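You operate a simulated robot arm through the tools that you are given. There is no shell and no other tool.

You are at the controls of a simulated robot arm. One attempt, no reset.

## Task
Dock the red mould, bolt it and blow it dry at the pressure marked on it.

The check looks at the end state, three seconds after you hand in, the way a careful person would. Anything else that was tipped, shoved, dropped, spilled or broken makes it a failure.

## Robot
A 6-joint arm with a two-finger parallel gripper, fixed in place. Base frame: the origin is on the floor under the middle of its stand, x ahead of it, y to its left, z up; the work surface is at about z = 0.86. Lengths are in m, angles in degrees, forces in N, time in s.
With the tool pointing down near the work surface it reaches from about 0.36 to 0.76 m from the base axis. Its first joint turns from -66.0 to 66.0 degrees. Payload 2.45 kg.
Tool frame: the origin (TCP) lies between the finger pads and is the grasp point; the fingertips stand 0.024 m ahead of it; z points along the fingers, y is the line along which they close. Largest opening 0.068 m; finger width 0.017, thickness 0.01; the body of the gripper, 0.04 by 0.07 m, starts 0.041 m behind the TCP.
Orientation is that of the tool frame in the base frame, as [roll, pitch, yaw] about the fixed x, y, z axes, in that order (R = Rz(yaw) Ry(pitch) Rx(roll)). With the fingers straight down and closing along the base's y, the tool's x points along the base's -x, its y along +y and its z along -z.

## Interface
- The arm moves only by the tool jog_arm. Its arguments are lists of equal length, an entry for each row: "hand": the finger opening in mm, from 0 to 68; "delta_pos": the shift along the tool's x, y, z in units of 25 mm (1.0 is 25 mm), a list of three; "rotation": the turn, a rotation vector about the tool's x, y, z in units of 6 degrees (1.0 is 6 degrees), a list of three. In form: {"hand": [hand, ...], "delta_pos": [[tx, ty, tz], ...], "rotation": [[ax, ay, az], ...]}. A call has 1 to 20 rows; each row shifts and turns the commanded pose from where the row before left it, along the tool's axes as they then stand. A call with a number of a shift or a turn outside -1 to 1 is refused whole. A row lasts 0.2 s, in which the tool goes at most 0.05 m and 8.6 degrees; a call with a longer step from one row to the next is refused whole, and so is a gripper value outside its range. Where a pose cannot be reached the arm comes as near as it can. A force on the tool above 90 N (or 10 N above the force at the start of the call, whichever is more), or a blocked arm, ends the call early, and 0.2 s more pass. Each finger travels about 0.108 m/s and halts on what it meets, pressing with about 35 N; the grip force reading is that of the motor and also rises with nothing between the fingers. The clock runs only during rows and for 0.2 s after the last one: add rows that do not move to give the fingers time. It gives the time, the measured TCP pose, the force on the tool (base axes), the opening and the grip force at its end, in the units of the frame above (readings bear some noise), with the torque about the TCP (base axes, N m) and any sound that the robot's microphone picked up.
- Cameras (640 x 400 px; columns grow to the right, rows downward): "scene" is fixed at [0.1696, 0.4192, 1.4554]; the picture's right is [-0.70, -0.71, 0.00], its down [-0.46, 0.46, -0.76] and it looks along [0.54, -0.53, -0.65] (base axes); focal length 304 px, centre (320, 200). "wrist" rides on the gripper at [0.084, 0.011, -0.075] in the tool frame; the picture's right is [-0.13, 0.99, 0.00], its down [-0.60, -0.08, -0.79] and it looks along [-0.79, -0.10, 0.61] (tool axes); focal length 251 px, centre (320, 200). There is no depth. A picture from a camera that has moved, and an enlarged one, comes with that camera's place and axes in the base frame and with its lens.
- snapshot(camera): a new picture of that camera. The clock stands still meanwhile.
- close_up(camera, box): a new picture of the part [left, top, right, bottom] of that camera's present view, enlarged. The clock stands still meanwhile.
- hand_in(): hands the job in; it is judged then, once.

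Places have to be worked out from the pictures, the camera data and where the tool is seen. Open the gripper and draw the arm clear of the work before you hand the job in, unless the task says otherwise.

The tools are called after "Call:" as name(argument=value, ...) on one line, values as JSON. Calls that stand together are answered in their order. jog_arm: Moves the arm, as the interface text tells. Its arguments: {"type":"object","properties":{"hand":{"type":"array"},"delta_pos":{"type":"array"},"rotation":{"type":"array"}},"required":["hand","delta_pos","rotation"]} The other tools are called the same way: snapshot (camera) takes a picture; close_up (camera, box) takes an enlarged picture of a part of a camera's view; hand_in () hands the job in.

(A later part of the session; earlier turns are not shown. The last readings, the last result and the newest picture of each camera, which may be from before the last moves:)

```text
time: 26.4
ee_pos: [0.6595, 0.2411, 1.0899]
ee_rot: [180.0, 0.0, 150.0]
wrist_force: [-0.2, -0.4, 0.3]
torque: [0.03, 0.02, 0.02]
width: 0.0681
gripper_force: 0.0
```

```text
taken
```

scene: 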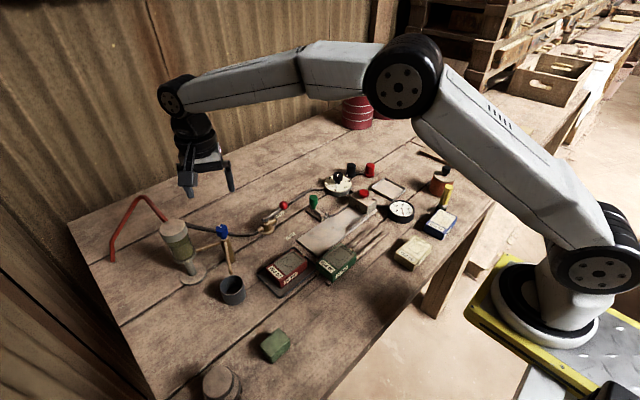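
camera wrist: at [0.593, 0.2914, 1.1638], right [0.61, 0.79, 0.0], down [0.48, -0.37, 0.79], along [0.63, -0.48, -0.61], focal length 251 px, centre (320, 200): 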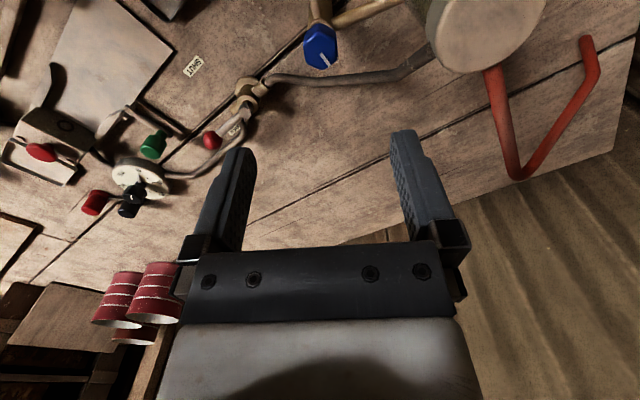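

Call:
close_up(camera="wrist", box=[280, 10, 360, 85])

```text
5.33 times, centred on (320, 48) of wrist
camera zoom: at [0.593, 0.2914, 1.1638], right [0.61, 0.79, 0.0], down [0.48, -0.37, 0.79], along [0.63, -0.48, -0.61], focal length 1341 px, centre (320, 1013)
```

zoom: 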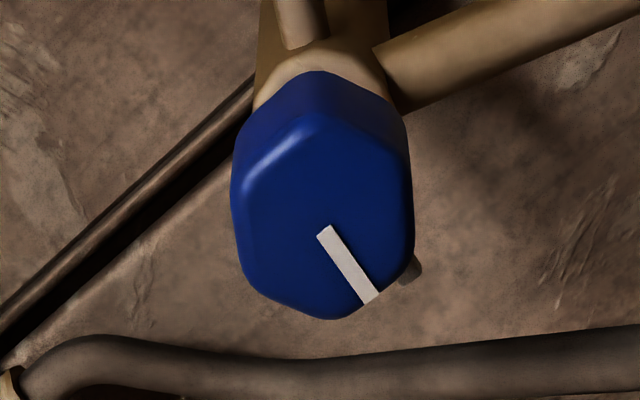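

Refined knob centre: (0.656, 0.244), mark at 0°, flats line up with the pads at this yaw. I narrow the opening to 44 mm and descend around it to TCP z≈0.974, then close.

Call:
jog_arm(hand=[44, 44, 44, 44, 44, 44, 44], delta_pos=[[0.18, 0.03, 0], [0, 0, 0.928], [0, 0, 0.928], [0, 0, 0.928], [0, 0, 0.928], [0, 0, 0.928], [0, 0, 0]], rotation=[[0, 0, 0], [0, 0, 0], [0, 0, 0], [0, 0, 0], [0, 0, 0], [0, 0, 0], [0, 0, 0]])

Call:
snapshot(camera="wrist")

Call:
close_up(camera="scene", box=[160, 180, 280, 300])

```text
time: 28.0
ee_pos: [0.6555, 0.2436, 0.9716]
ee_rot: [-179.9, 0.0, 149.9]
wrist_force: [0.4, 0.6, 0.8]
torque: [-0.02, -0.01, 0.03]
width: 0.0438
gripper_force: 0.2
```

```text
taken
camera wrist: at [0.5879, 0.2949, 1.0463], right [0.61, 0.79, 0.0], down [0.48, -0.37, 0.79], along [0.63, -0.48, -0.61], focal length 251 px, centre (320, 200)
```

wrist: 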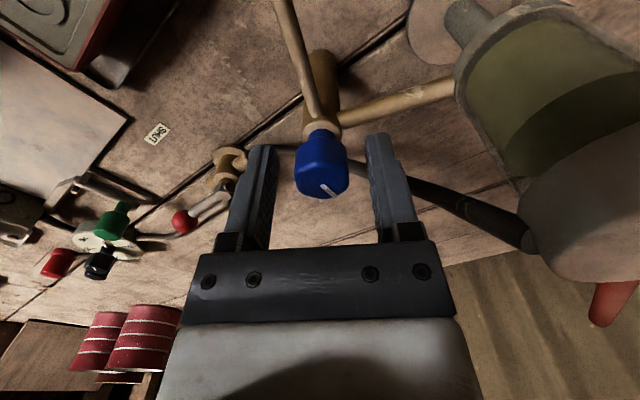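

```text
3.33 times, centred on (220, 240) of scene
camera zoom: at [0.1696, 0.4192, 1.4554], right [-0.7, -0.71, 0.0], down [-0.46, 0.46, -0.76], along [0.54, -0.53, -0.65], focal length 1014 px, centre (653, 67)
```

zoom: 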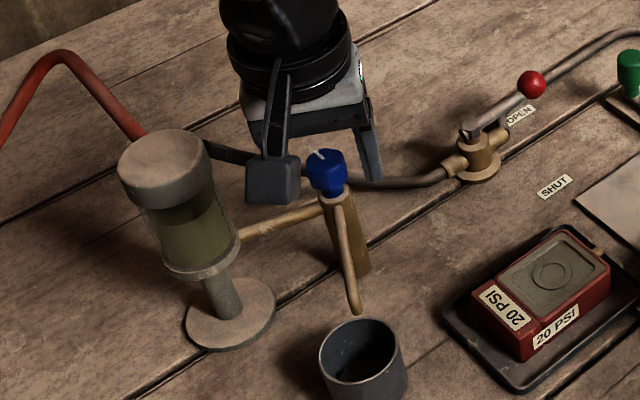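

The knob is centred between the fingers. I close on it gently.

Call:
jog_arm(hand=[36, 28, 20, 16, 16], delta_pos=[[0, 0, 0], [0, 0, 0], [0, 0, 0], [0, 0, 0], [0, 0, 0]], rotation=[[0, 0, 0], [0, 0, 0], [0, 0, 0], [0, 0, 0], [0, 0, 0]])

Call:
snapshot(camera="wrist")

```text
time: 29.2
ee_pos: [0.6559, 0.2448, 0.9719]
ee_rot: [179.9, 0.1, 150.1]
wrist_force: [7.7, 10.3, -4.7]
torque: [-0.27, -0.46, 0.0]
width: 0.0258
gripper_force: 40.9
```

```text
taken
camera wrist: at [0.5882, 0.2956, 1.0467], right [0.61, 0.79, 0.0], down [0.48, -0.37, 0.79], along [0.63, -0.48, -0.61], focal length 251 px, centre (320, 200)
```

wrist: 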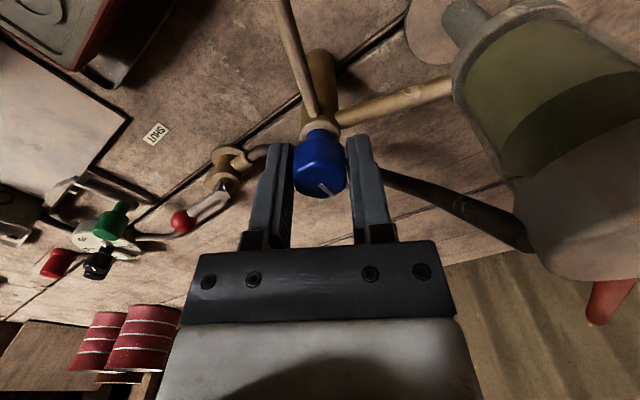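

Gripped (25.8 mm) with a slight sideways preload; I ease over by ~1 mm and try turning counter-clockwise 18° (opening sense), watching torque and sound.

Call:
jog_arm(hand=[16, 16, 16, 16], delta_pos=[[0, 0.05, 0], [0, 0, 0], [0, 0, 0], [0, 0, 0]], rotation=[[0, 0, 0], [0, 0, -1], [0, 0, -1], [0, 0, -1]])

Call:
snapshot(camera="wrist")

Call:
close_up(camera="scene", box=[160, 180, 280, 320])

```text
time: 30.2
ee_pos: [0.6552, 0.2441, 0.9734]
ee_rot: [180.0, 0.0, 168.0]
wrist_force: [-4.0, 2.4, 3.1]
torque: [0.03, 0.21, 0.0]
width: 0.0258
gripper_force: 40.5
```

```text
taken
camera wrist: at [0.5759, 0.2725, 1.0469], right [0.33, 0.94, 0.0], down [0.58, -0.2, 0.79], along [0.75, -0.26, -0.61], focal length 251 px, centre (320, 200)
```

wrist: 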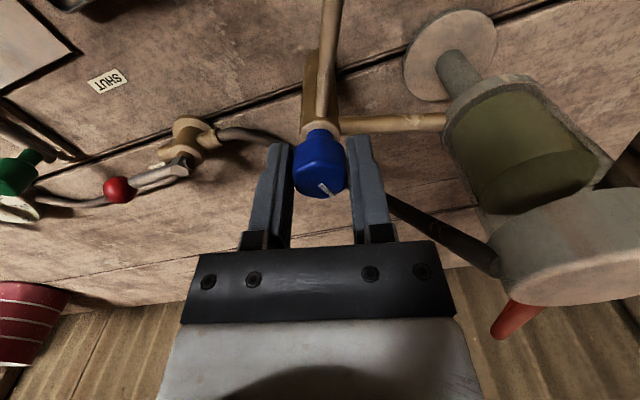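

```text
2.86 times, centred on (220, 250) of scene
camera zoom: at [0.1694, 0.4192, 1.4555], right [-0.7, -0.71, 0.0], down [-0.46, 0.46, -0.76], along [0.54, -0.54, -0.65], focal length 869 px, centre (606, 57)
```

zoom: 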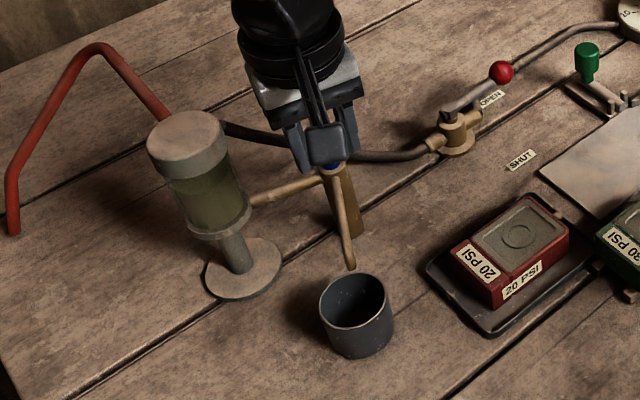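

The knob turns freely counter-clockwise with the gripper; no flow yet at 18°. I continue 30° more and check.

Call:
jog_arm(hand=[16, 16, 16, 16, 16], delta_pos=[[0, 0, 0], [0, 0, 0], [0, 0, 0], [0, 0, 0], [0, 0, 0]], rotation=[[0, 0, -1], [0, 0, -1], [0, 0, -1], [0, 0, -1], [0, 0, -1]])

Call:
close_up(camera="scene", box=[160, 180, 280, 320])

Call:
snapshot(camera="wrist")

```text
time: 31.4
ee_pos: [0.6554, 0.2445, 0.9711]
ee_rot: [179.9, -0.1, -161.9]
wrist_force: [-2.7, 9.9, 0.6]
torque: [-0.55, 1.03, -0.03]
width: 0.0257
gripper_force: 41.1
```

```text
2.86 times, centred on (220, 250) of scene
camera zoom: at [0.1695, 0.4194, 1.4554], right [-0.7, -0.71, 0.0], down [-0.46, 0.46, -0.76], along [0.54, -0.54, -0.65], focal length 869 px, centre (606, 57)
```

zoom: 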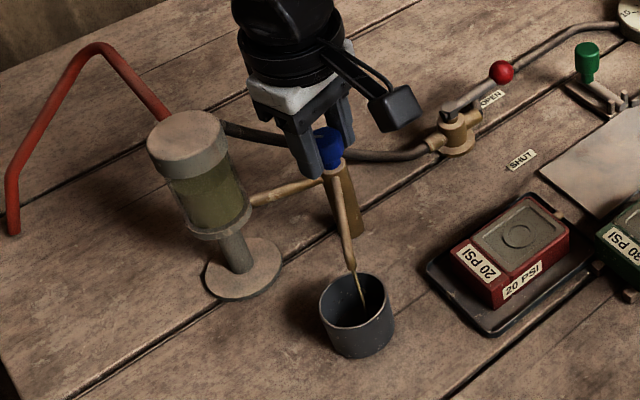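

```text
taken
camera wrist: at [0.5725, 0.229, 1.0467], right [-0.19, 0.98, 0.0], down [0.6, 0.11, 0.79], along [0.78, 0.15, -0.61], focal length 251 px, centre (320, 200)
```

wrist: 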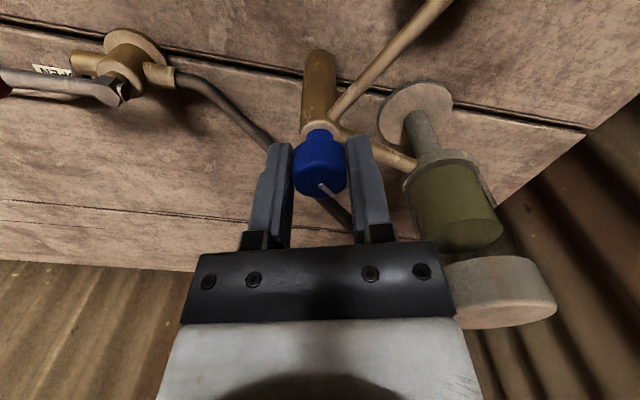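

Water is running from the spout into the cup. I hold still here and let it drain, checking the level and the cup.

Call:
jog_arm(hand=[16, 16, 16, 16, 16, 16, 16, 16, 16, 16], delta_pos=[[0, 0, 0], [0, 0, 0], [0, 0, 0], [0, 0, 0], [0, 0, 0], [0, 0, 0], [0, 0, 0], [0, 0, 0], [0, 0, 0], [0, 0, 0]], rotation=[[0, 0, 0], [0, 0, 0], [0, 0, 0], [0, 0, 0], [0, 0, 0], [0, 0, 0], [0, 0, 0], [0, 0, 0], [0, 0, 0], [0, 0, 0]])

Call:
close_up(camera="scene", box=[160, 200, 260, 310])

Call:
close_up(camera="scene", box=[205, 260, 265, 310])

```text
time: 33.6
ee_pos: [0.6564, 0.2447, 0.9718]
ee_rot: [179.9, 0.0, -162.0]
wrist_force: [-6.2, 15.0, -4.2]
torque: [0.04, -0.54, -0.03]
width: 0.0257
gripper_force: 41.1
```

```text
3.64 times, centred on (210, 255) of scene
camera zoom: at [0.1695, 0.4196, 1.4553], right [-0.7, -0.71, 0.0], down [-0.46, 0.46, -0.76], along [0.54, -0.54, -0.65], focal length 1106 px, centre (720, 0)
```

zoom: 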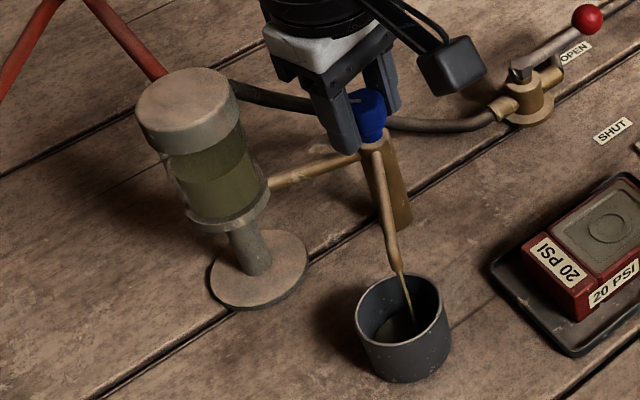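

```text
8.00 times, centred on (235, 285) of scene
camera zoom: at [0.1695, 0.4196, 1.4553], right [-0.7, -0.71, 0.0], down [-0.46, 0.46, -0.76], along [0.54, -0.54, -0.65], focal length 2433 px, centre (1000, -480)
```

zoom: 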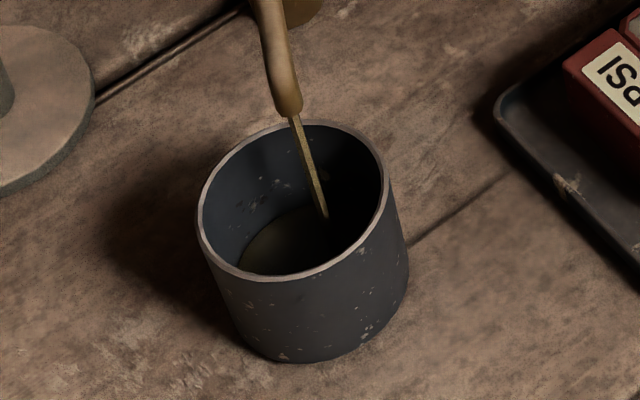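

The bowl level is falling and the cup is catching it all. I continue in short waits, watching that the cup doesn't overfill.

Call:
jog_arm(hand=[16, 16, 16, 16, 16, 16, 16, 16, 16, 16], delta_pos=[[0, 0, 0], [0, 0, 0], [0, 0, 0], [0, 0, 0], [0, 0, 0], [0, 0, 0], [0, 0, 0], [0, 0, 0], [0, 0, 0], [0, 0, 0]], rotation=[[0, 0, 0], [0, 0, 0], [0, 0, 0], [0, 0, 0], [0, 0, 0], [0, 0, 0], [0, 0, 0], [0, 0, 0], [0, 0, 0], [0, 0, 0]])

Call:
close_up(camera="scene", box=[160, 200, 260, 310])

Call:
close_up(camera="scene", box=[205, 260, 265, 310])

```text
time: 35.8
ee_pos: [0.6559, 0.2447, 0.9714]
ee_rot: [-180.0, 0.0, -162.0]
wrist_force: [-5.4, 15.8, -5.0]
torque: [0.07, 0.01, -0.04]
width: 0.0258
gripper_force: 41.4
```

```text
3.64 times, centred on (210, 255) of scene
camera zoom: at [0.1695, 0.4196, 1.4553], right [-0.7, -0.71, 0.0], down [-0.46, 0.46, -0.76], along [0.54, -0.54, -0.65], focal length 1106 px, centre (720, 0)
```

zoom: 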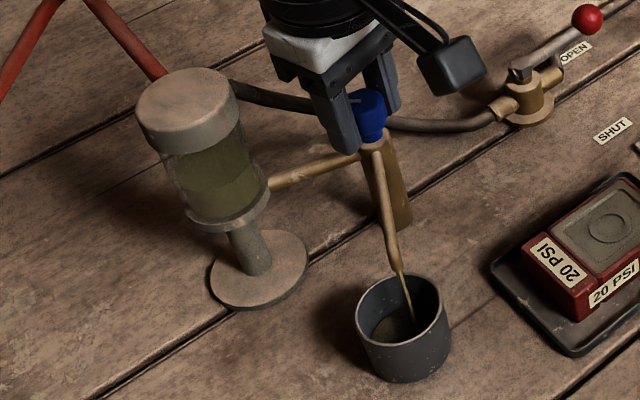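

```text
8.00 times, centred on (235, 285) of scene
camera zoom: at [0.1695, 0.4196, 1.4553], right [-0.7, -0.71, 0.0], down [-0.46, 0.46, -0.76], along [0.54, -0.54, -0.65], focal length 2433 px, centre (1000, -480)
```

zoom: 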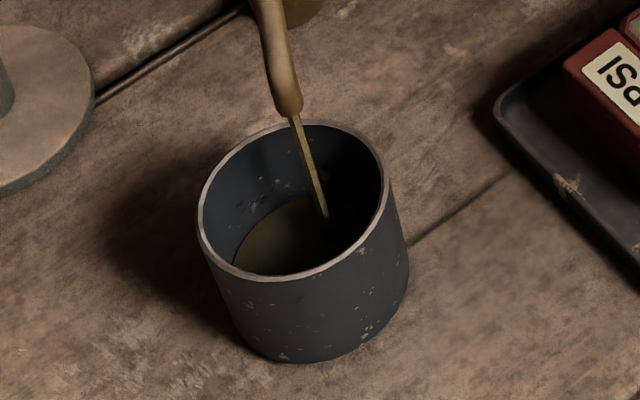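

Call:
jog_arm(hand=[16, 16, 16, 16, 16, 16, 16, 16, 16, 16], delta_pos=[[0, 0, 0], [0, 0, 0], [0, 0, 0], [0, 0, 0], [0, 0, 0], [0, 0, 0], [0, 0, 0], [0, 0, 0], [0, 0, 0], [0, 0, 0]], rotation=[[0, 0, 0], [0, 0, 0], [0, 0, 0], [0, 0, 0], [0, 0, 0], [0, 0, 0], [0, 0, 0], [0, 0, 0], [0, 0, 0], [0, 0, 0]])

Call:
close_up(camera="scene", box=[160, 200, 260, 310])

Call:
close_up(camera="scene", box=[205, 260, 265, 310])

```text
time: 38.0
ee_pos: [0.6558, 0.2449, 0.9702]
ee_rot: [-180.0, 0.0, -161.9]
wrist_force: [-5.0, 14.8, -4.7]
torque: [0.31, 0.22, 0.0]
width: 0.0255
gripper_force: 41.3
```

```text
3.64 times, centred on (210, 255) of scene
camera zoom: at [0.1695, 0.4196, 1.4553], right [-0.7, -0.71, 0.0], down [-0.46, 0.46, -0.76], along [0.54, -0.54, -0.65], focal length 1106 px, centre (720, 0)
```

zoom: 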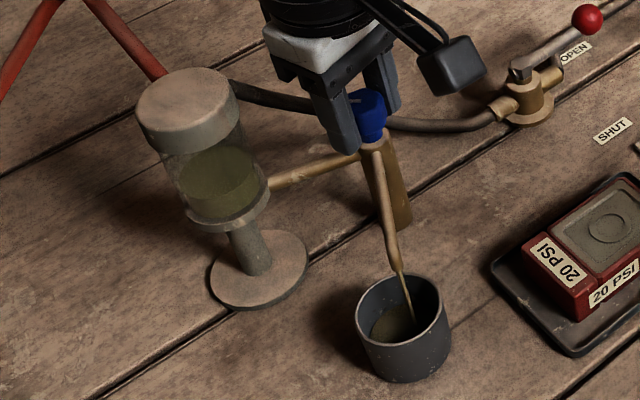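

```text
8.00 times, centred on (235, 285) of scene
camera zoom: at [0.1695, 0.4196, 1.4553], right [-0.7, -0.71, 0.0], down [-0.46, 0.46, -0.76], along [0.54, -0.54, -0.65], focal length 2433 px, centre (1000, -480)
```

zoom: 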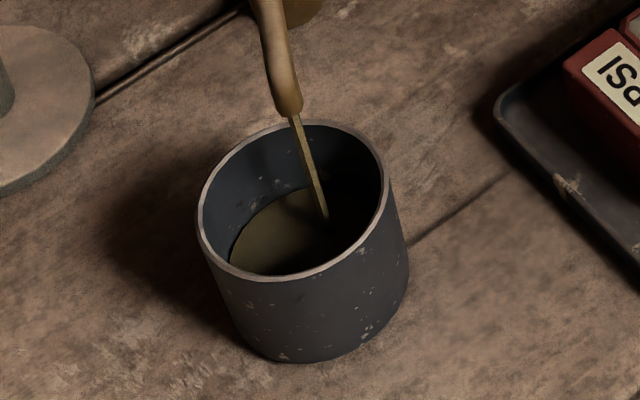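

Call:
jog_arm(hand=[16, 16, 16, 16, 16, 16, 16, 16, 16, 16, 16, 16], delta_pos=[[0, 0, 0], [0, 0, 0], [0, 0, 0], [0, 0, 0], [0, 0, 0], [0, 0, 0], [0, 0, 0], [0, 0, 0], [0, 0, 0], [0, 0, 0], [0, 0, 0], [0, 0, 0]], rotation=[[0, 0, 0], [0, 0, 0], [0, 0, 0], [0, 0, 0], [0, 0, 0], [0, 0, 0], [0, 0, 0], [0, 0, 0], [0, 0, 0], [0, 0, 0], [0, 0, 0], [0, 0, 0]])

Call:
close_up(camera="scene", box=[160, 200, 260, 310])

Call:
close_up(camera="scene", box=[205, 260, 265, 310])

```text
time: 40.6
ee_pos: [0.6556, 0.2458, 0.971]
ee_rot: [-179.9, 0.0, -162.0]
wrist_force: [-5.8, 15.1, -5.0]
torque: [0.32, 0.11, 0.01]
width: 0.0258
gripper_force: 41.1
```

```text
3.64 times, centred on (210, 255) of scene
camera zoom: at [0.1695, 0.4196, 1.4553], right [-0.7, -0.71, 0.0], down [-0.46, 0.46, -0.76], along [0.54, -0.54, -0.65], focal length 1106 px, centre (720, 0)
```

zoom: 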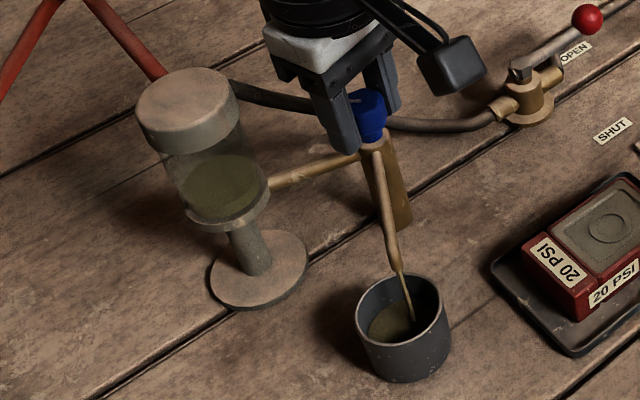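

```text
8.00 times, centred on (235, 285) of scene
camera zoom: at [0.1695, 0.4196, 1.4553], right [-0.7, -0.71, 0.0], down [-0.46, 0.46, -0.76], along [0.54, -0.54, -0.65], focal length 2433 px, centre (1000, -480)
```

zoom: 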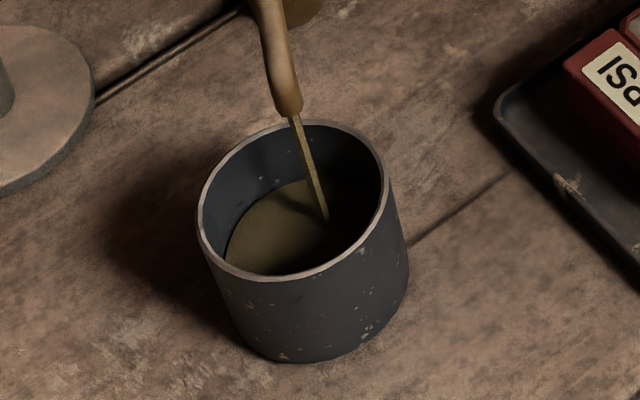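

Call:
jog_arm(hand=[16, 16, 16, 16, 16, 16, 16, 16, 16, 16, 16, 16], delta_pos=[[0, 0, 0], [0, 0, 0], [0, 0, 0], [0, 0, 0], [0, 0, 0], [0, 0, 0], [0, 0, 0], [0, 0, 0], [0, 0, 0], [0, 0, 0], [0, 0, 0], [0, 0, 0]], rotation=[[0, 0, 0], [0, 0, 0], [0, 0, 0], [0, 0, 0], [0, 0, 0], [0, 0, 0], [0, 0, 0], [0, 0, 0], [0, 0, 0], [0, 0, 0], [0, 0, 0], [0, 0, 0]])

Call:
close_up(camera="scene", box=[160, 200, 260, 310])

Call:
close_up(camera="scene", box=[205, 260, 265, 310])

```text
time: 43.2
ee_pos: [0.6555, 0.2441, 0.9715]
ee_rot: [180.0, 0.0, -162.0]
wrist_force: [-6.0, 15.7, -3.8]
torque: [0.34, 0.11, -0.02]
width: 0.026
gripper_force: 40.6
```

```text
3.64 times, centred on (210, 255) of scene
camera zoom: at [0.1695, 0.4196, 1.4553], right [-0.7, -0.71, 0.0], down [-0.46, 0.46, -0.76], along [0.54, -0.54, -0.65], focal length 1106 px, centre (720, 0)
```

zoom: 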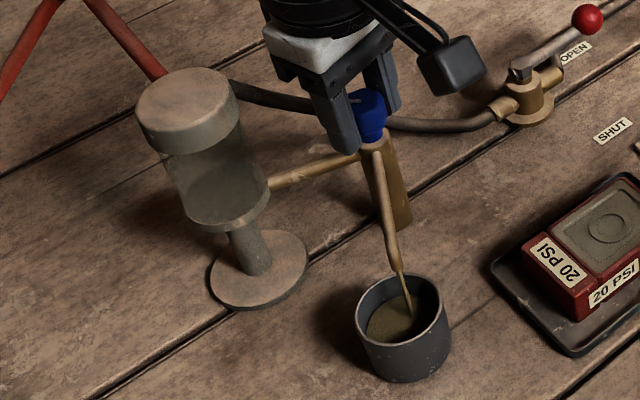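

```text
8.00 times, centred on (235, 285) of scene
camera zoom: at [0.1695, 0.4196, 1.4553], right [-0.7, -0.71, 0.0], down [-0.46, 0.46, -0.76], along [0.54, -0.54, -0.65], focal length 2433 px, centre (1000, -480)
```

zoom: 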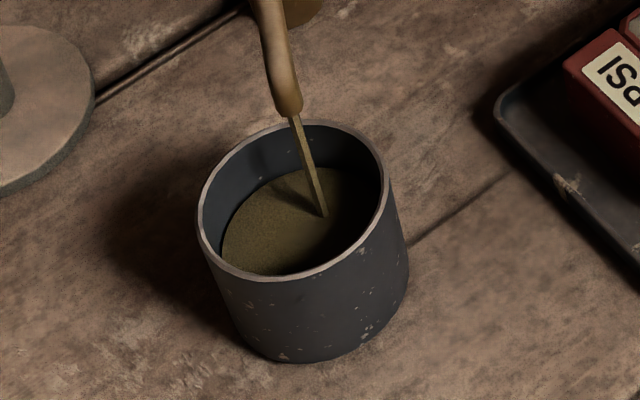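

The bowl now looks empty. I give it another second to finish, then turn the knob clockwise the same 48° back to its closed mark.

Call:
jog_arm(hand=[16, 16, 16, 16, 16], delta_pos=[[0, 0, 0], [0, 0, 0], [0, 0, 0], [0, 0, 0], [0, 0, 0]], rotation=[[0, 0, 0], [0, 0, 0], [0, 0, 0], [0, 0, 0], [0, 0, 0]])

Call:
close_up(camera="scene", box=[160, 200, 260, 310])

```text
time: 44.4
ee_pos: [0.6567, 0.2451, 0.9714]
ee_rot: [-180.0, 0.1, -162.1]
wrist_force: [-4.9, 15.6, -4.9]
torque: [0.36, 0.1, 0.0]
width: 0.0257
gripper_force: 41.6
```

```text
3.64 times, centred on (210, 255) of scene
camera zoom: at [0.1695, 0.4196, 1.4553], right [-0.7, -0.71, 0.0], down [-0.46, 0.46, -0.76], along [0.54, -0.54, -0.65], focal length 1106 px, centre (720, 0)
```

zoom: 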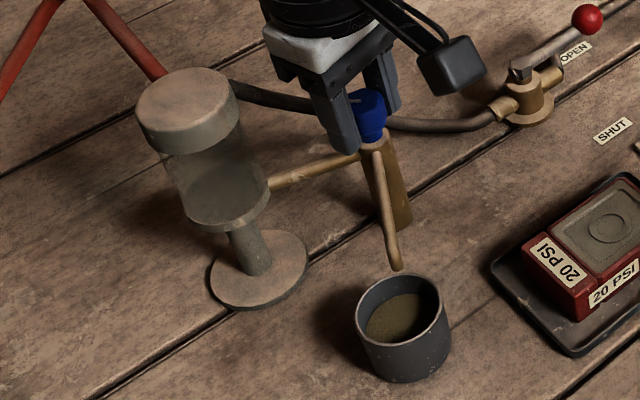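

The stream has stopped and the bowl is empty. I close the drain: 48° clockwise back.

Call:
jog_arm(hand=[16, 16, 16, 16, 16, 16, 16, 16, 16], delta_pos=[[0, 0, 0], [0, 0, 0], [0, 0, 0], [0, 0, 0], [0, 0, 0], [0, 0, 0], [0, 0, 0], [0, 0, 0], [0, 0, 0]], rotation=[[0, 0, 1], [0, 0, 1], [0, 0, 1], [0, 0, 1], [0, 0, 1], [0, 0, 1], [0, 0, 1], [0, 0, 1], [0, 0, 0]])

Call:
close_up(camera="wrist", box=[240, 80, 400, 220])

Call:
close_up(camera="scene", box=[160, 200, 260, 310])

```text
time: 46.4
ee_pos: [0.6556, 0.2445, 0.9708]
ee_rot: [-179.9, -0.1, 149.8]
wrist_force: [-8.3, 13.4, -5.8]
torque: [0.16, -0.37, 0.06]
width: 0.0257
gripper_force: 41.2
```

```text
2.86 times, centred on (320, 150) of wrist
camera zoom: at [0.5885, 0.2959, 1.0468], right [0.61, 0.79, 0.0], down [0.48, -0.37, 0.79], along [0.63, -0.48, -0.61], focal length 718 px, centre (320, 343)
```

zoom: 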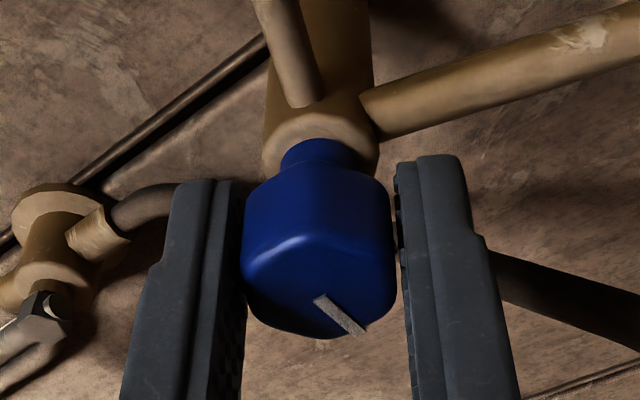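

```text
3.64 times, centred on (210, 255) of scene
camera zoom: at [0.1695, 0.4196, 1.4553], right [-0.7, -0.71, 0.0], down [-0.46, 0.46, -0.76], along [0.54, -0.54, -0.65], focal length 1106 px, centre (720, 0)
```

zoom: 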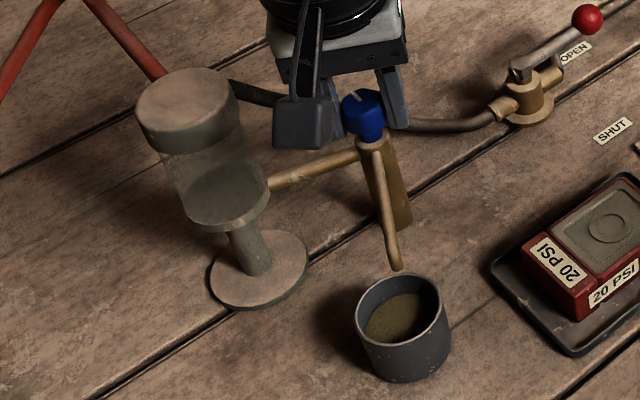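

The knob is back with its mark as at the start. I nudge 3° more clockwise to be sure it's seated, open, and rise clear.

Call:
jog_arm(hand=[16, 16, 30, 44, 44, 44, 44, 44, 44, 44], delta_pos=[[0, 0, 0], [0, 0, 0], [0, 0, 0], [0, 0, 0], [0, 0, 0], [0, 0, -1], [0, 0, -1], [0, 0, -1], [0, 0, -1], [0, 0, -1]], rotation=[[0, 0, 0.5], [0, 0, 0], [0, 0, 0], [0, 0, 0], [0, 0, 0], [0, 0, 0], [0, 0, 0], [0, 0, 0], [0, 0, 0], [0, 0, 0]])

Call:
close_up(camera="scene", box=[160, 200, 260, 310])

Call:
snapshot(camera="wrist")

```text
time: 48.6
ee_pos: [0.657, 0.2432, 1.0962]
ee_rot: [179.9, 0.1, 147.0]
wrist_force: [0.2, 0.5, -0.3]
torque: [-0.01, 0.01, 0.04]
width: 0.0436
gripper_force: 0.0
```

```text
3.64 times, centred on (210, 255) of scene
camera zoom: at [0.1696, 0.4191, 1.4555], right [-0.7, -0.71, 0.0], down [-0.46, 0.46, -0.76], along [0.54, -0.53, -0.65], focal length 1106 px, centre (720, 0)
```

zoom: 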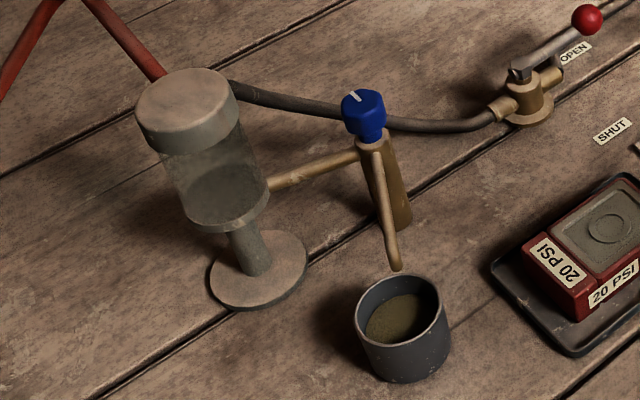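

```text
taken
camera wrist: at [0.5915, 0.2984, 1.1714], right [0.65, 0.76, 0.0], down [0.46, -0.4, 0.79], along [0.6, -0.51, -0.61], focal length 251 px, centre (320, 200)
```

wrist: 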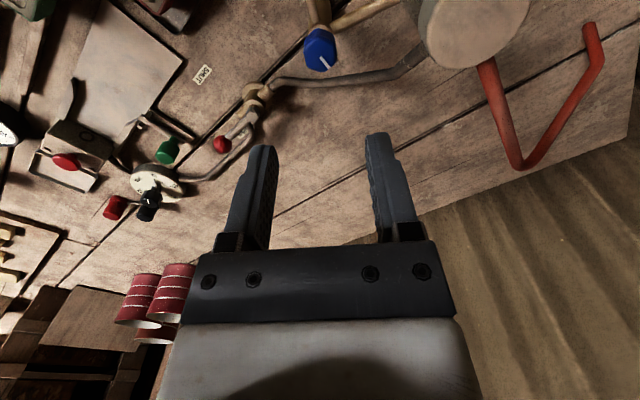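

Call:
close_up(camera="scene", box=[206, 215, 238, 240])

Call:
close_up(camera="wrist", box=[0, 40, 280, 240])

```text
16.00 times, centred on (222, 228) of scene
camera zoom: at [0.1696, 0.4191, 1.4555], right [-0.7, -0.71, 0.0], down [-0.46, 0.46, -0.76], along [0.54, -0.53, -0.65], focal length 4866 px, centre (1888, -240)
```

zoom: 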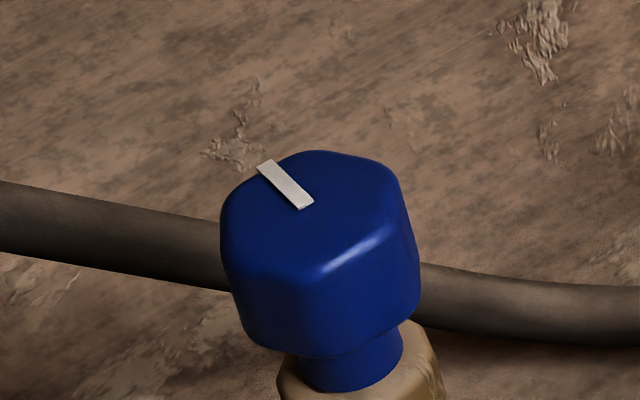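

```text
2.00 times, centred on (140, 140) of wrist
camera zoom: at [0.5915, 0.2984, 1.1714], right [0.65, 0.76, 0.0], down [0.46, -0.4, 0.79], along [0.6, -0.51, -0.61], focal length 503 px, centre (680, 320)
```

zoom: 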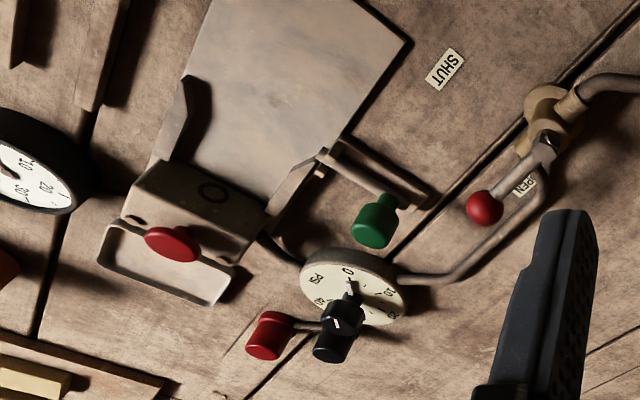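

The drain is exactly back at its closed mark. Next the mould: I move back over the bench at height and yaw to 90° so I look along the dock toward −y.

Call:
jog_arm(hand=[68, 68, 68, 68, 68, 68, 68, 68, 68, 68, 68, 68, 68, 68], delta_pos=[[0.8725, -0.805, 0], [0.8725, -0.805, 0], [0.8725, -0.805, 0], [0.8725, -0.805, 0], [0, 0, 0], [0, 0, 0], [0, 0, 0], [0, 0, 0], [0, 0, 0], [0, 0, 0], [0, 0, 0], [0, 0, 0], [0, 0, 0], [0, 0, 0]], rotation=[[0, 0, 0], [0, 0, 0], [0, 0, 0], [0, 0, 0], [0, 0, 1], [0, 0, 1], [0, 0, 1], [0, 0, 1], [0, 0, 1], [0, 0, 1], [0, 0, 1], [0, 0, 1], [0, 0, 1], [0, 0, 0.5]])

Call:
snapshot(camera="wrist")

Call:
close_up(camera="wrist", box=[240, 90, 420, 240])

Call:
snapshot(camera="scene")

```text
time: 51.6
ee_pos: [0.5404, 0.2238, 1.0971]
ee_rot: [-179.9, 0.0, 89.9]
wrist_force: [0.2, -0.1, 0.9]
torque: [-0.04, -0.01, 0.01]
width: 0.0681
gripper_force: 0.1
```

```text
taken
camera wrist: at [0.5507, 0.3078, 1.1725], right [0.99, -0.13, 0.0], down [-0.08, -0.6, 0.79], along [-0.1, -0.79, -0.61], focal length 251 px, centre (320, 200)
```

wrist: 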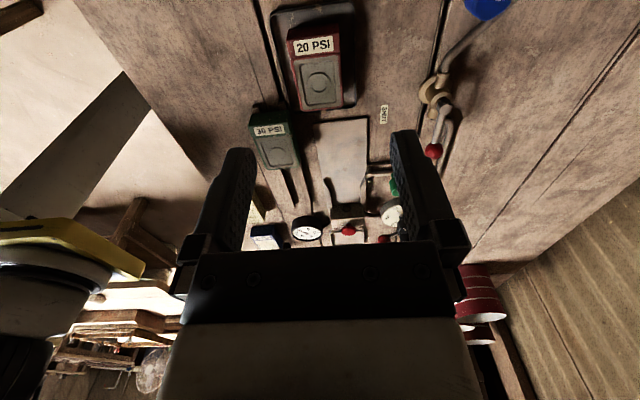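

```text
2.67 times, centred on (330, 165) of wrist
camera zoom: at [0.5507, 0.3078, 1.1725], right [0.99, -0.13, 0.0], down [-0.08, -0.6, 0.79], along [-0.1, -0.79, -0.61], focal length 670 px, centre (293, 293)
```

zoom: 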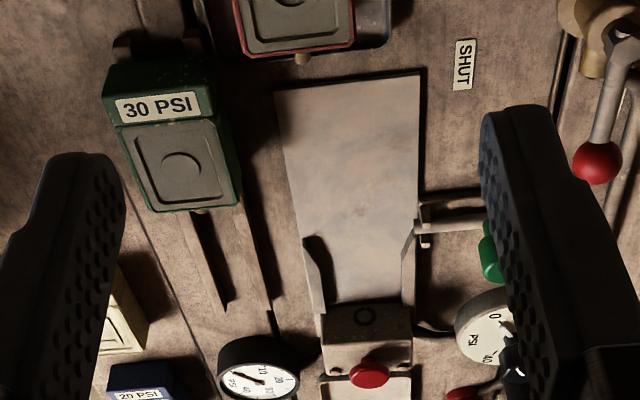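

```text
taken
```

scene: 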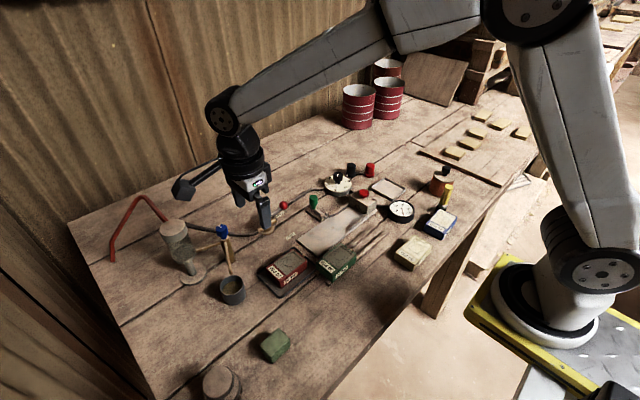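

From this view the dock plate spans x≈0.512–0.589 (centre ≈0.551) with the socket at about (0.551, −0.104, 0.882). I zoom on the mould for precise placement.

Call:
close_up(camera="wrist", box=[260, 0, 380, 120])

Call:
close_up(camera="wrist", box=[300, 150, 420, 240])

Call:
close_up(camera="scene", box=[262, 180, 422, 300])

```text
3.33 times, centred on (320, 60) of wrist
camera zoom: at [0.5507, 0.3078, 1.1725], right [0.99, -0.13, 0.0], down [-0.08, -0.6, 0.79], along [-0.1, -0.79, -0.61], focal length 838 px, centre (320, 667)
```

zoom: 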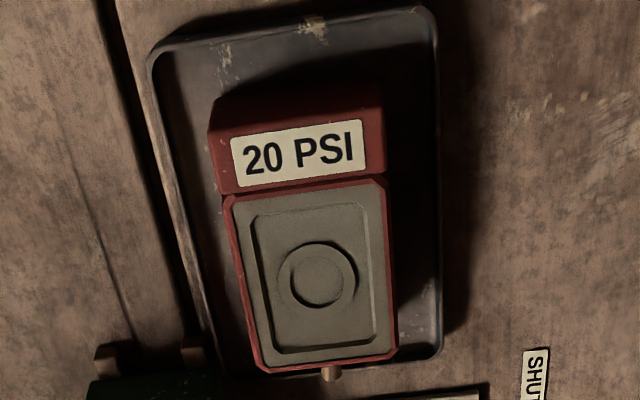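

```text
4.44 times, centred on (360, 195) of wrist
camera zoom: at [0.5507, 0.3078, 1.1725], right [0.99, -0.13, 0.0], down [-0.08, -0.6, 0.79], along [-0.1, -0.79, -0.61], focal length 1118 px, centre (142, 222)
```

zoom: 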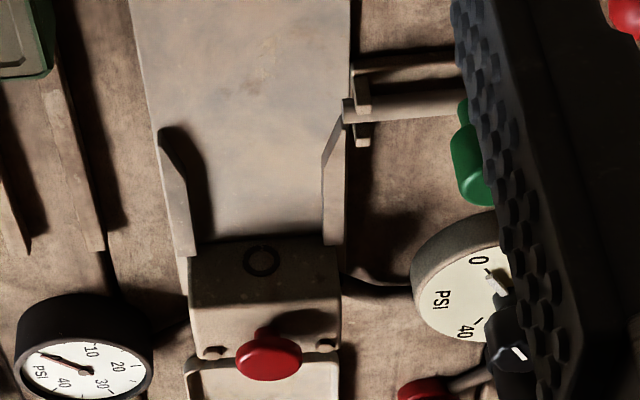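

```text
3.33 times, centred on (342, 240) of scene
camera zoom: at [0.1696, 0.4192, 1.4554], right [-0.7, -0.71, 0.0], down [-0.46, 0.46, -0.76], along [0.54, -0.53, -0.65], focal length 1014 px, centre (247, 67)
```

zoom: 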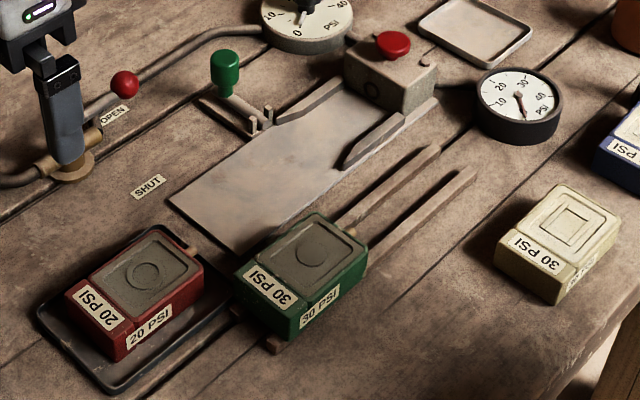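

The mould measures ~48–52 mm wide, centred near (0.531, 0.171), top z≈0.895, square to the axes; its nozzle faces −y. I'll move over it and descend to just above with a 64 mm opening.

Call:
jog_arm(hand=[64, 64, 64, 64, 64, 64, 64, 64, 64, 64], delta_pos=[[-0.707, -0.127, 0], [-0.707, -0.127, 0], [-0.707, -0.127, 0], [0, 0, 0.954], [0, 0, 0.954], [0, 0, 0.954], [0, 0, 0.954], [0, 0, 0.954], [0, 0, 0.954], [0, 0, 0]], rotation=[[0, 0, 0], [0, 0, 0], [0, 0, 0], [0, 0, 0], [0, 0, 0], [0, 0, 0], [0, 0, 0], [0, 0, 0], [0, 0, 0], [0, 0, 0]])

Call:
snapshot(camera="wrist")

Call:
close_up(camera="scene", box=[220, 180, 360, 300])

```text
time: 53.8
ee_pos: [0.5298, 0.1692, 0.9528]
ee_rot: [180.0, -0.1, 90.0]
wrist_force: [0.4, -0.5, -1.0]
torque: [0.0, 0.0, -0.01]
width: 0.0642
gripper_force: 0.1
```

```text
taken
camera wrist: at [0.5408, 0.2537, 1.0287], right [0.99, -0.13, 0.0], down [-0.08, -0.6, 0.79], along [-0.1, -0.79, -0.61], focal length 251 px, centre (320, 200)
```

wrist: 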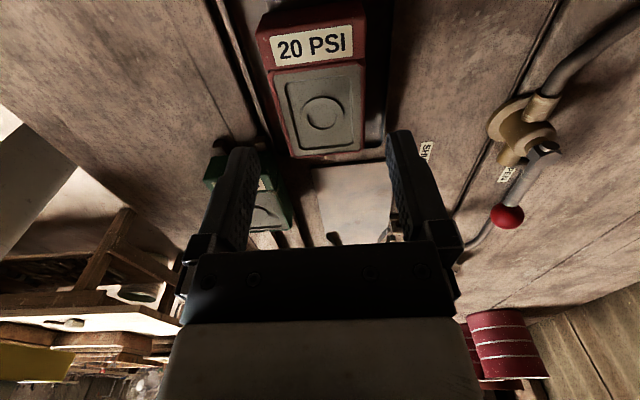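

```text
3.33 times, centred on (290, 240) of scene
camera zoom: at [0.1696, 0.4192, 1.4554], right [-0.7, -0.71, 0.0], down [-0.46, 0.46, -0.76], along [0.54, -0.53, -0.65], focal length 1014 px, centre (420, 67)
```

zoom: 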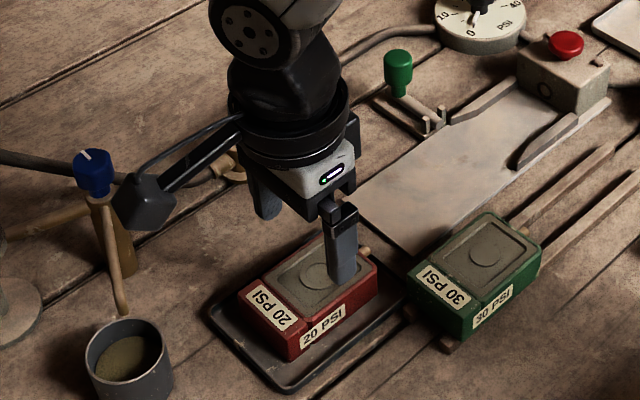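

The fingers straddle the mould symmetrically (mould x 0.505–0.555, TCP x 0.530). I descend to z≈0.900, keeping tips above the tray rim, and close.

Call:
jog_arm(hand=[64, 64, 64, 64, 58, 52, 46, 42, 42], delta_pos=[[0, 0, 0.703], [0, 0, 0.703], [0, 0, 0.703], [0, 0, 0], [0, 0, 0], [0, 0, 0], [0, 0, 0], [0, 0, 0], [0, 0, 0]], rotation=[[0, 0, 0], [0, 0, 0], [0, 0, 0], [0, 0, 0], [0, 0, 0], [0, 0, 0], [0, 0, 0], [0, 0, 0], [0, 0, 0]])

Call:
snapshot(camera="wrist")

Call:
close_up(camera="scene", box=[220, 180, 360, 300])

```text
time: 55.8
ee_pos: [0.5302, 0.1703, 0.9022]
ee_rot: [-179.9, 0.0, 90.0]
wrist_force: [0.0, 0.3, -0.5]
torque: [-0.02, 0.01, 0.0]
width: 0.0536
gripper_force: 34.8
```

```text
taken
camera wrist: at [0.541, 0.2543, 0.9772], right [0.99, -0.13, 0.0], down [-0.08, -0.6, 0.79], along [-0.1, -0.79, -0.61], focal length 251 px, centre (320, 200)
```

wrist: 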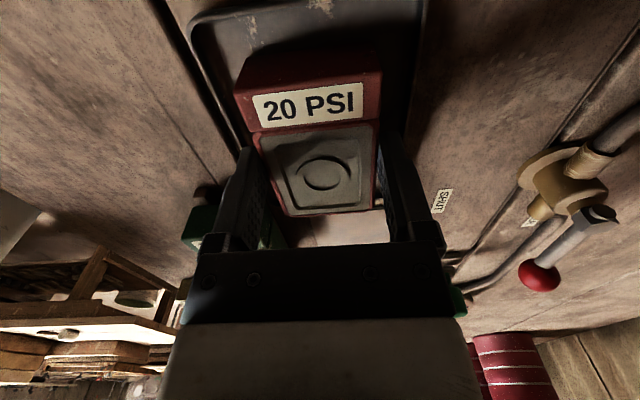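

```text
3.33 times, centred on (290, 240) of scene
camera zoom: at [0.1696, 0.4192, 1.4554], right [-0.7, -0.71, 0.0], down [-0.46, 0.46, -0.76], along [0.54, -0.54, -0.65], focal length 1014 px, centre (420, 67)
```

zoom: 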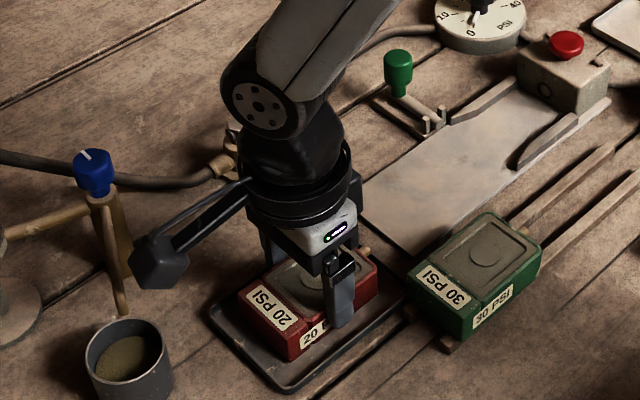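

Gripped at 53.6 mm, centred at x=0.530. I lift ~35 mm while shifting to x≈0.5505, then carry it along −y to above the mouth of the guides.

Call:
jog_arm(hand=[42, 42, 42, 42, 42, 42, 42, 42, 42, 42], delta_pos=[[0, 0, -0.7], [0, 0.405, -0.7], [0, 0.405, 0], [-0.8, 0, 0], [-0.96, 0, 0], [-0.96, 0, 0], [-0.96, 0, 0], [-0.96, 0, 0], [-0.96, 0, 0], [0, 0, 0]], rotation=[[0, 0, 0], [0, 0, 0], [0, 0, 0], [0, 0, 0], [0, 0, 0], [0, 0, 0], [0, 0, 0], [0, 0, 0], [0, 0, 0], [0, 0, 0]])

Call:
snapshot(camera="wrist")

Call:
close_up(camera="scene", box=[250, 150, 410, 290])

```text
time: 58.0
ee_pos: [0.5498, 0.0327, 0.9339]
ee_rot: [-180.0, -0.1, 90.0]
wrist_force: [0.0, 0.0, -2.9]
torque: [0.03, 0.02, 0.02]
width: 0.0534
gripper_force: 35.3
```

```text
taken
camera wrist: at [0.5605, 0.1162, 1.0105], right [0.99, -0.13, 0.0], down [-0.08, -0.6, 0.79], along [-0.1, -0.79, -0.61], focal length 251 px, centre (320, 200)
```

wrist: 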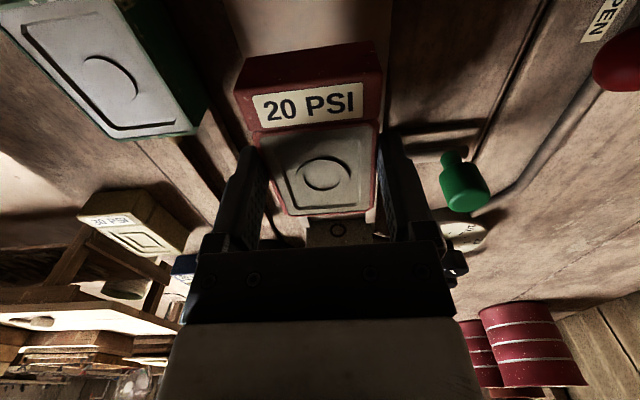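

```text
2.86 times, centred on (330, 220) of scene
camera zoom: at [0.1696, 0.4191, 1.4554], right [-0.7, -0.71, 0.0], down [-0.46, 0.46, -0.76], along [0.54, -0.54, -0.65], focal length 869 px, centre (291, 143)
```

zoom: 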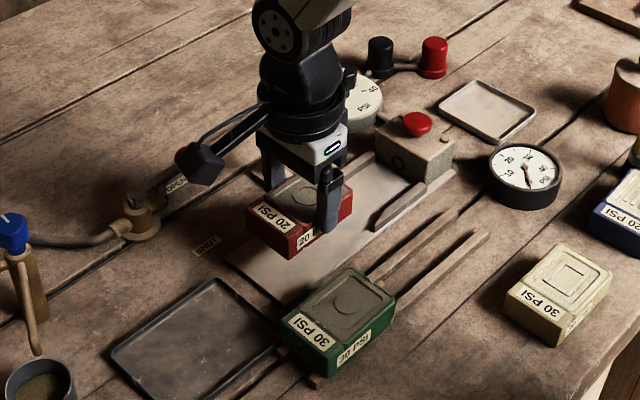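

The mould hangs straight at x=0.550, aligned with the socket (x≈0.550). I lower it gradually toward the plate, watching the force.

Call:
jog_arm(hand=[42, 42, 42, 42], delta_pos=[[0, 0, 0.5], [0, 0, 0.48], [0, 0, 0.1], [0, 0, 0]], rotation=[[0, 0, 0], [0, 0, 0], [0, 0, 0], [0, 0, 0]])

Call:
close_up(camera="scene", box=[280, 180, 380, 260])

```text
time: 59.0
ee_pos: [0.5491, 0.0309, 0.9083]
ee_rot: [-180.0, 0.0, 90.0]
wrist_force: [-0.2, 0.1, -2.2]
torque: [-0.01, -0.03, -0.03]
width: 0.0536
gripper_force: 34.8
```

```text
5.00 times, centred on (330, 220) of scene
camera zoom: at [0.1696, 0.4192, 1.4554], right [-0.7, -0.71, 0.0], down [-0.46, 0.46, -0.76], along [0.54, -0.53, -0.65], focal length 1520 px, centre (270, 100)
```

zoom: 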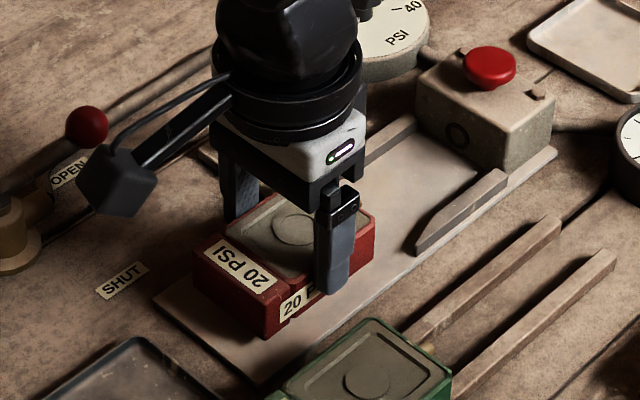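

Call:
jog_arm(hand=[42, 42, 42, 42], delta_pos=[[0, 0, 0.06], [0, 0, 0.06], [0, 0, 0.04], [0, 0, 0]], rotation=[[0, 0, 0], [0, 0, 0], [0, 0, 0], [0, 0, 0]])

```text
time: 60.0
ee_pos: [0.5488, 0.0312, 0.9054]
ee_rot: [179.9, 0.0, 89.9]
wrist_force: [-0.1, 0.5, -2.9]
torque: [0.0, -0.01, 0.01]
width: 0.0538
gripper_force: 35.0
```

Call:
jog_arm(hand=[42, 42, 42], delta_pos=[[0, 0, 0.05], [0, 0, 0.04], [0, 0, 0]], rotation=[[0, 0, 0], [0, 0, 0], [0, 0, 0]])

```text
time: 60.8
ee_pos: [0.5495, 0.0303, 0.9027]
ee_rot: [180.0, 0.1, 90.1]
wrist_force: [0.7, 0.3, -3.0]
torque: [-0.02, -0.01, -0.02]
width: 0.0536
gripper_force: 35.1
```

Call:
jog_arm(hand=[42, 42, 42], delta_pos=[[0, 0, 0.04], [0, 0, 0.03], [0, 0, 0]], rotation=[[0, 0, 0], [0, 0, 0], [0, 0, 0]])

Call:
close_up(camera="scene", box=[280, 180, 380, 260])

```text
time: 61.6
ee_pos: [0.5503, 0.0298, 0.9017]
ee_rot: [179.9, 0.1, 89.9]
wrist_force: [-6.7, -2.4, 19.0]
torque: [-0.2, 0.31, -0.06]
width: 0.0536
gripper_force: 35.8
```

```text
5.00 times, centred on (330, 220) of scene
camera zoom: at [0.1691, 0.4191, 1.4555], right [-0.7, -0.71, 0.0], down [-0.46, 0.46, -0.76], along [0.54, -0.53, -0.65], focal length 1520 px, centre (270, 100)
```

zoom: 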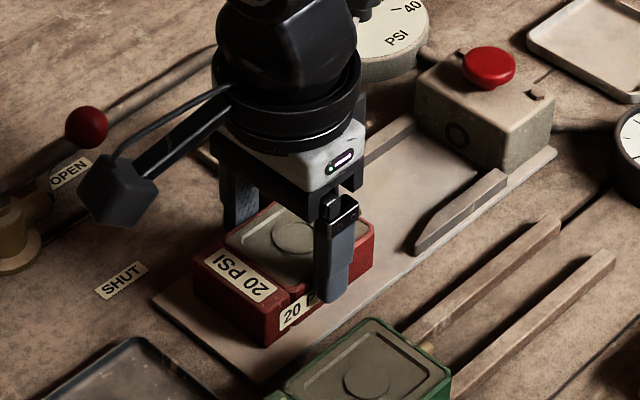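

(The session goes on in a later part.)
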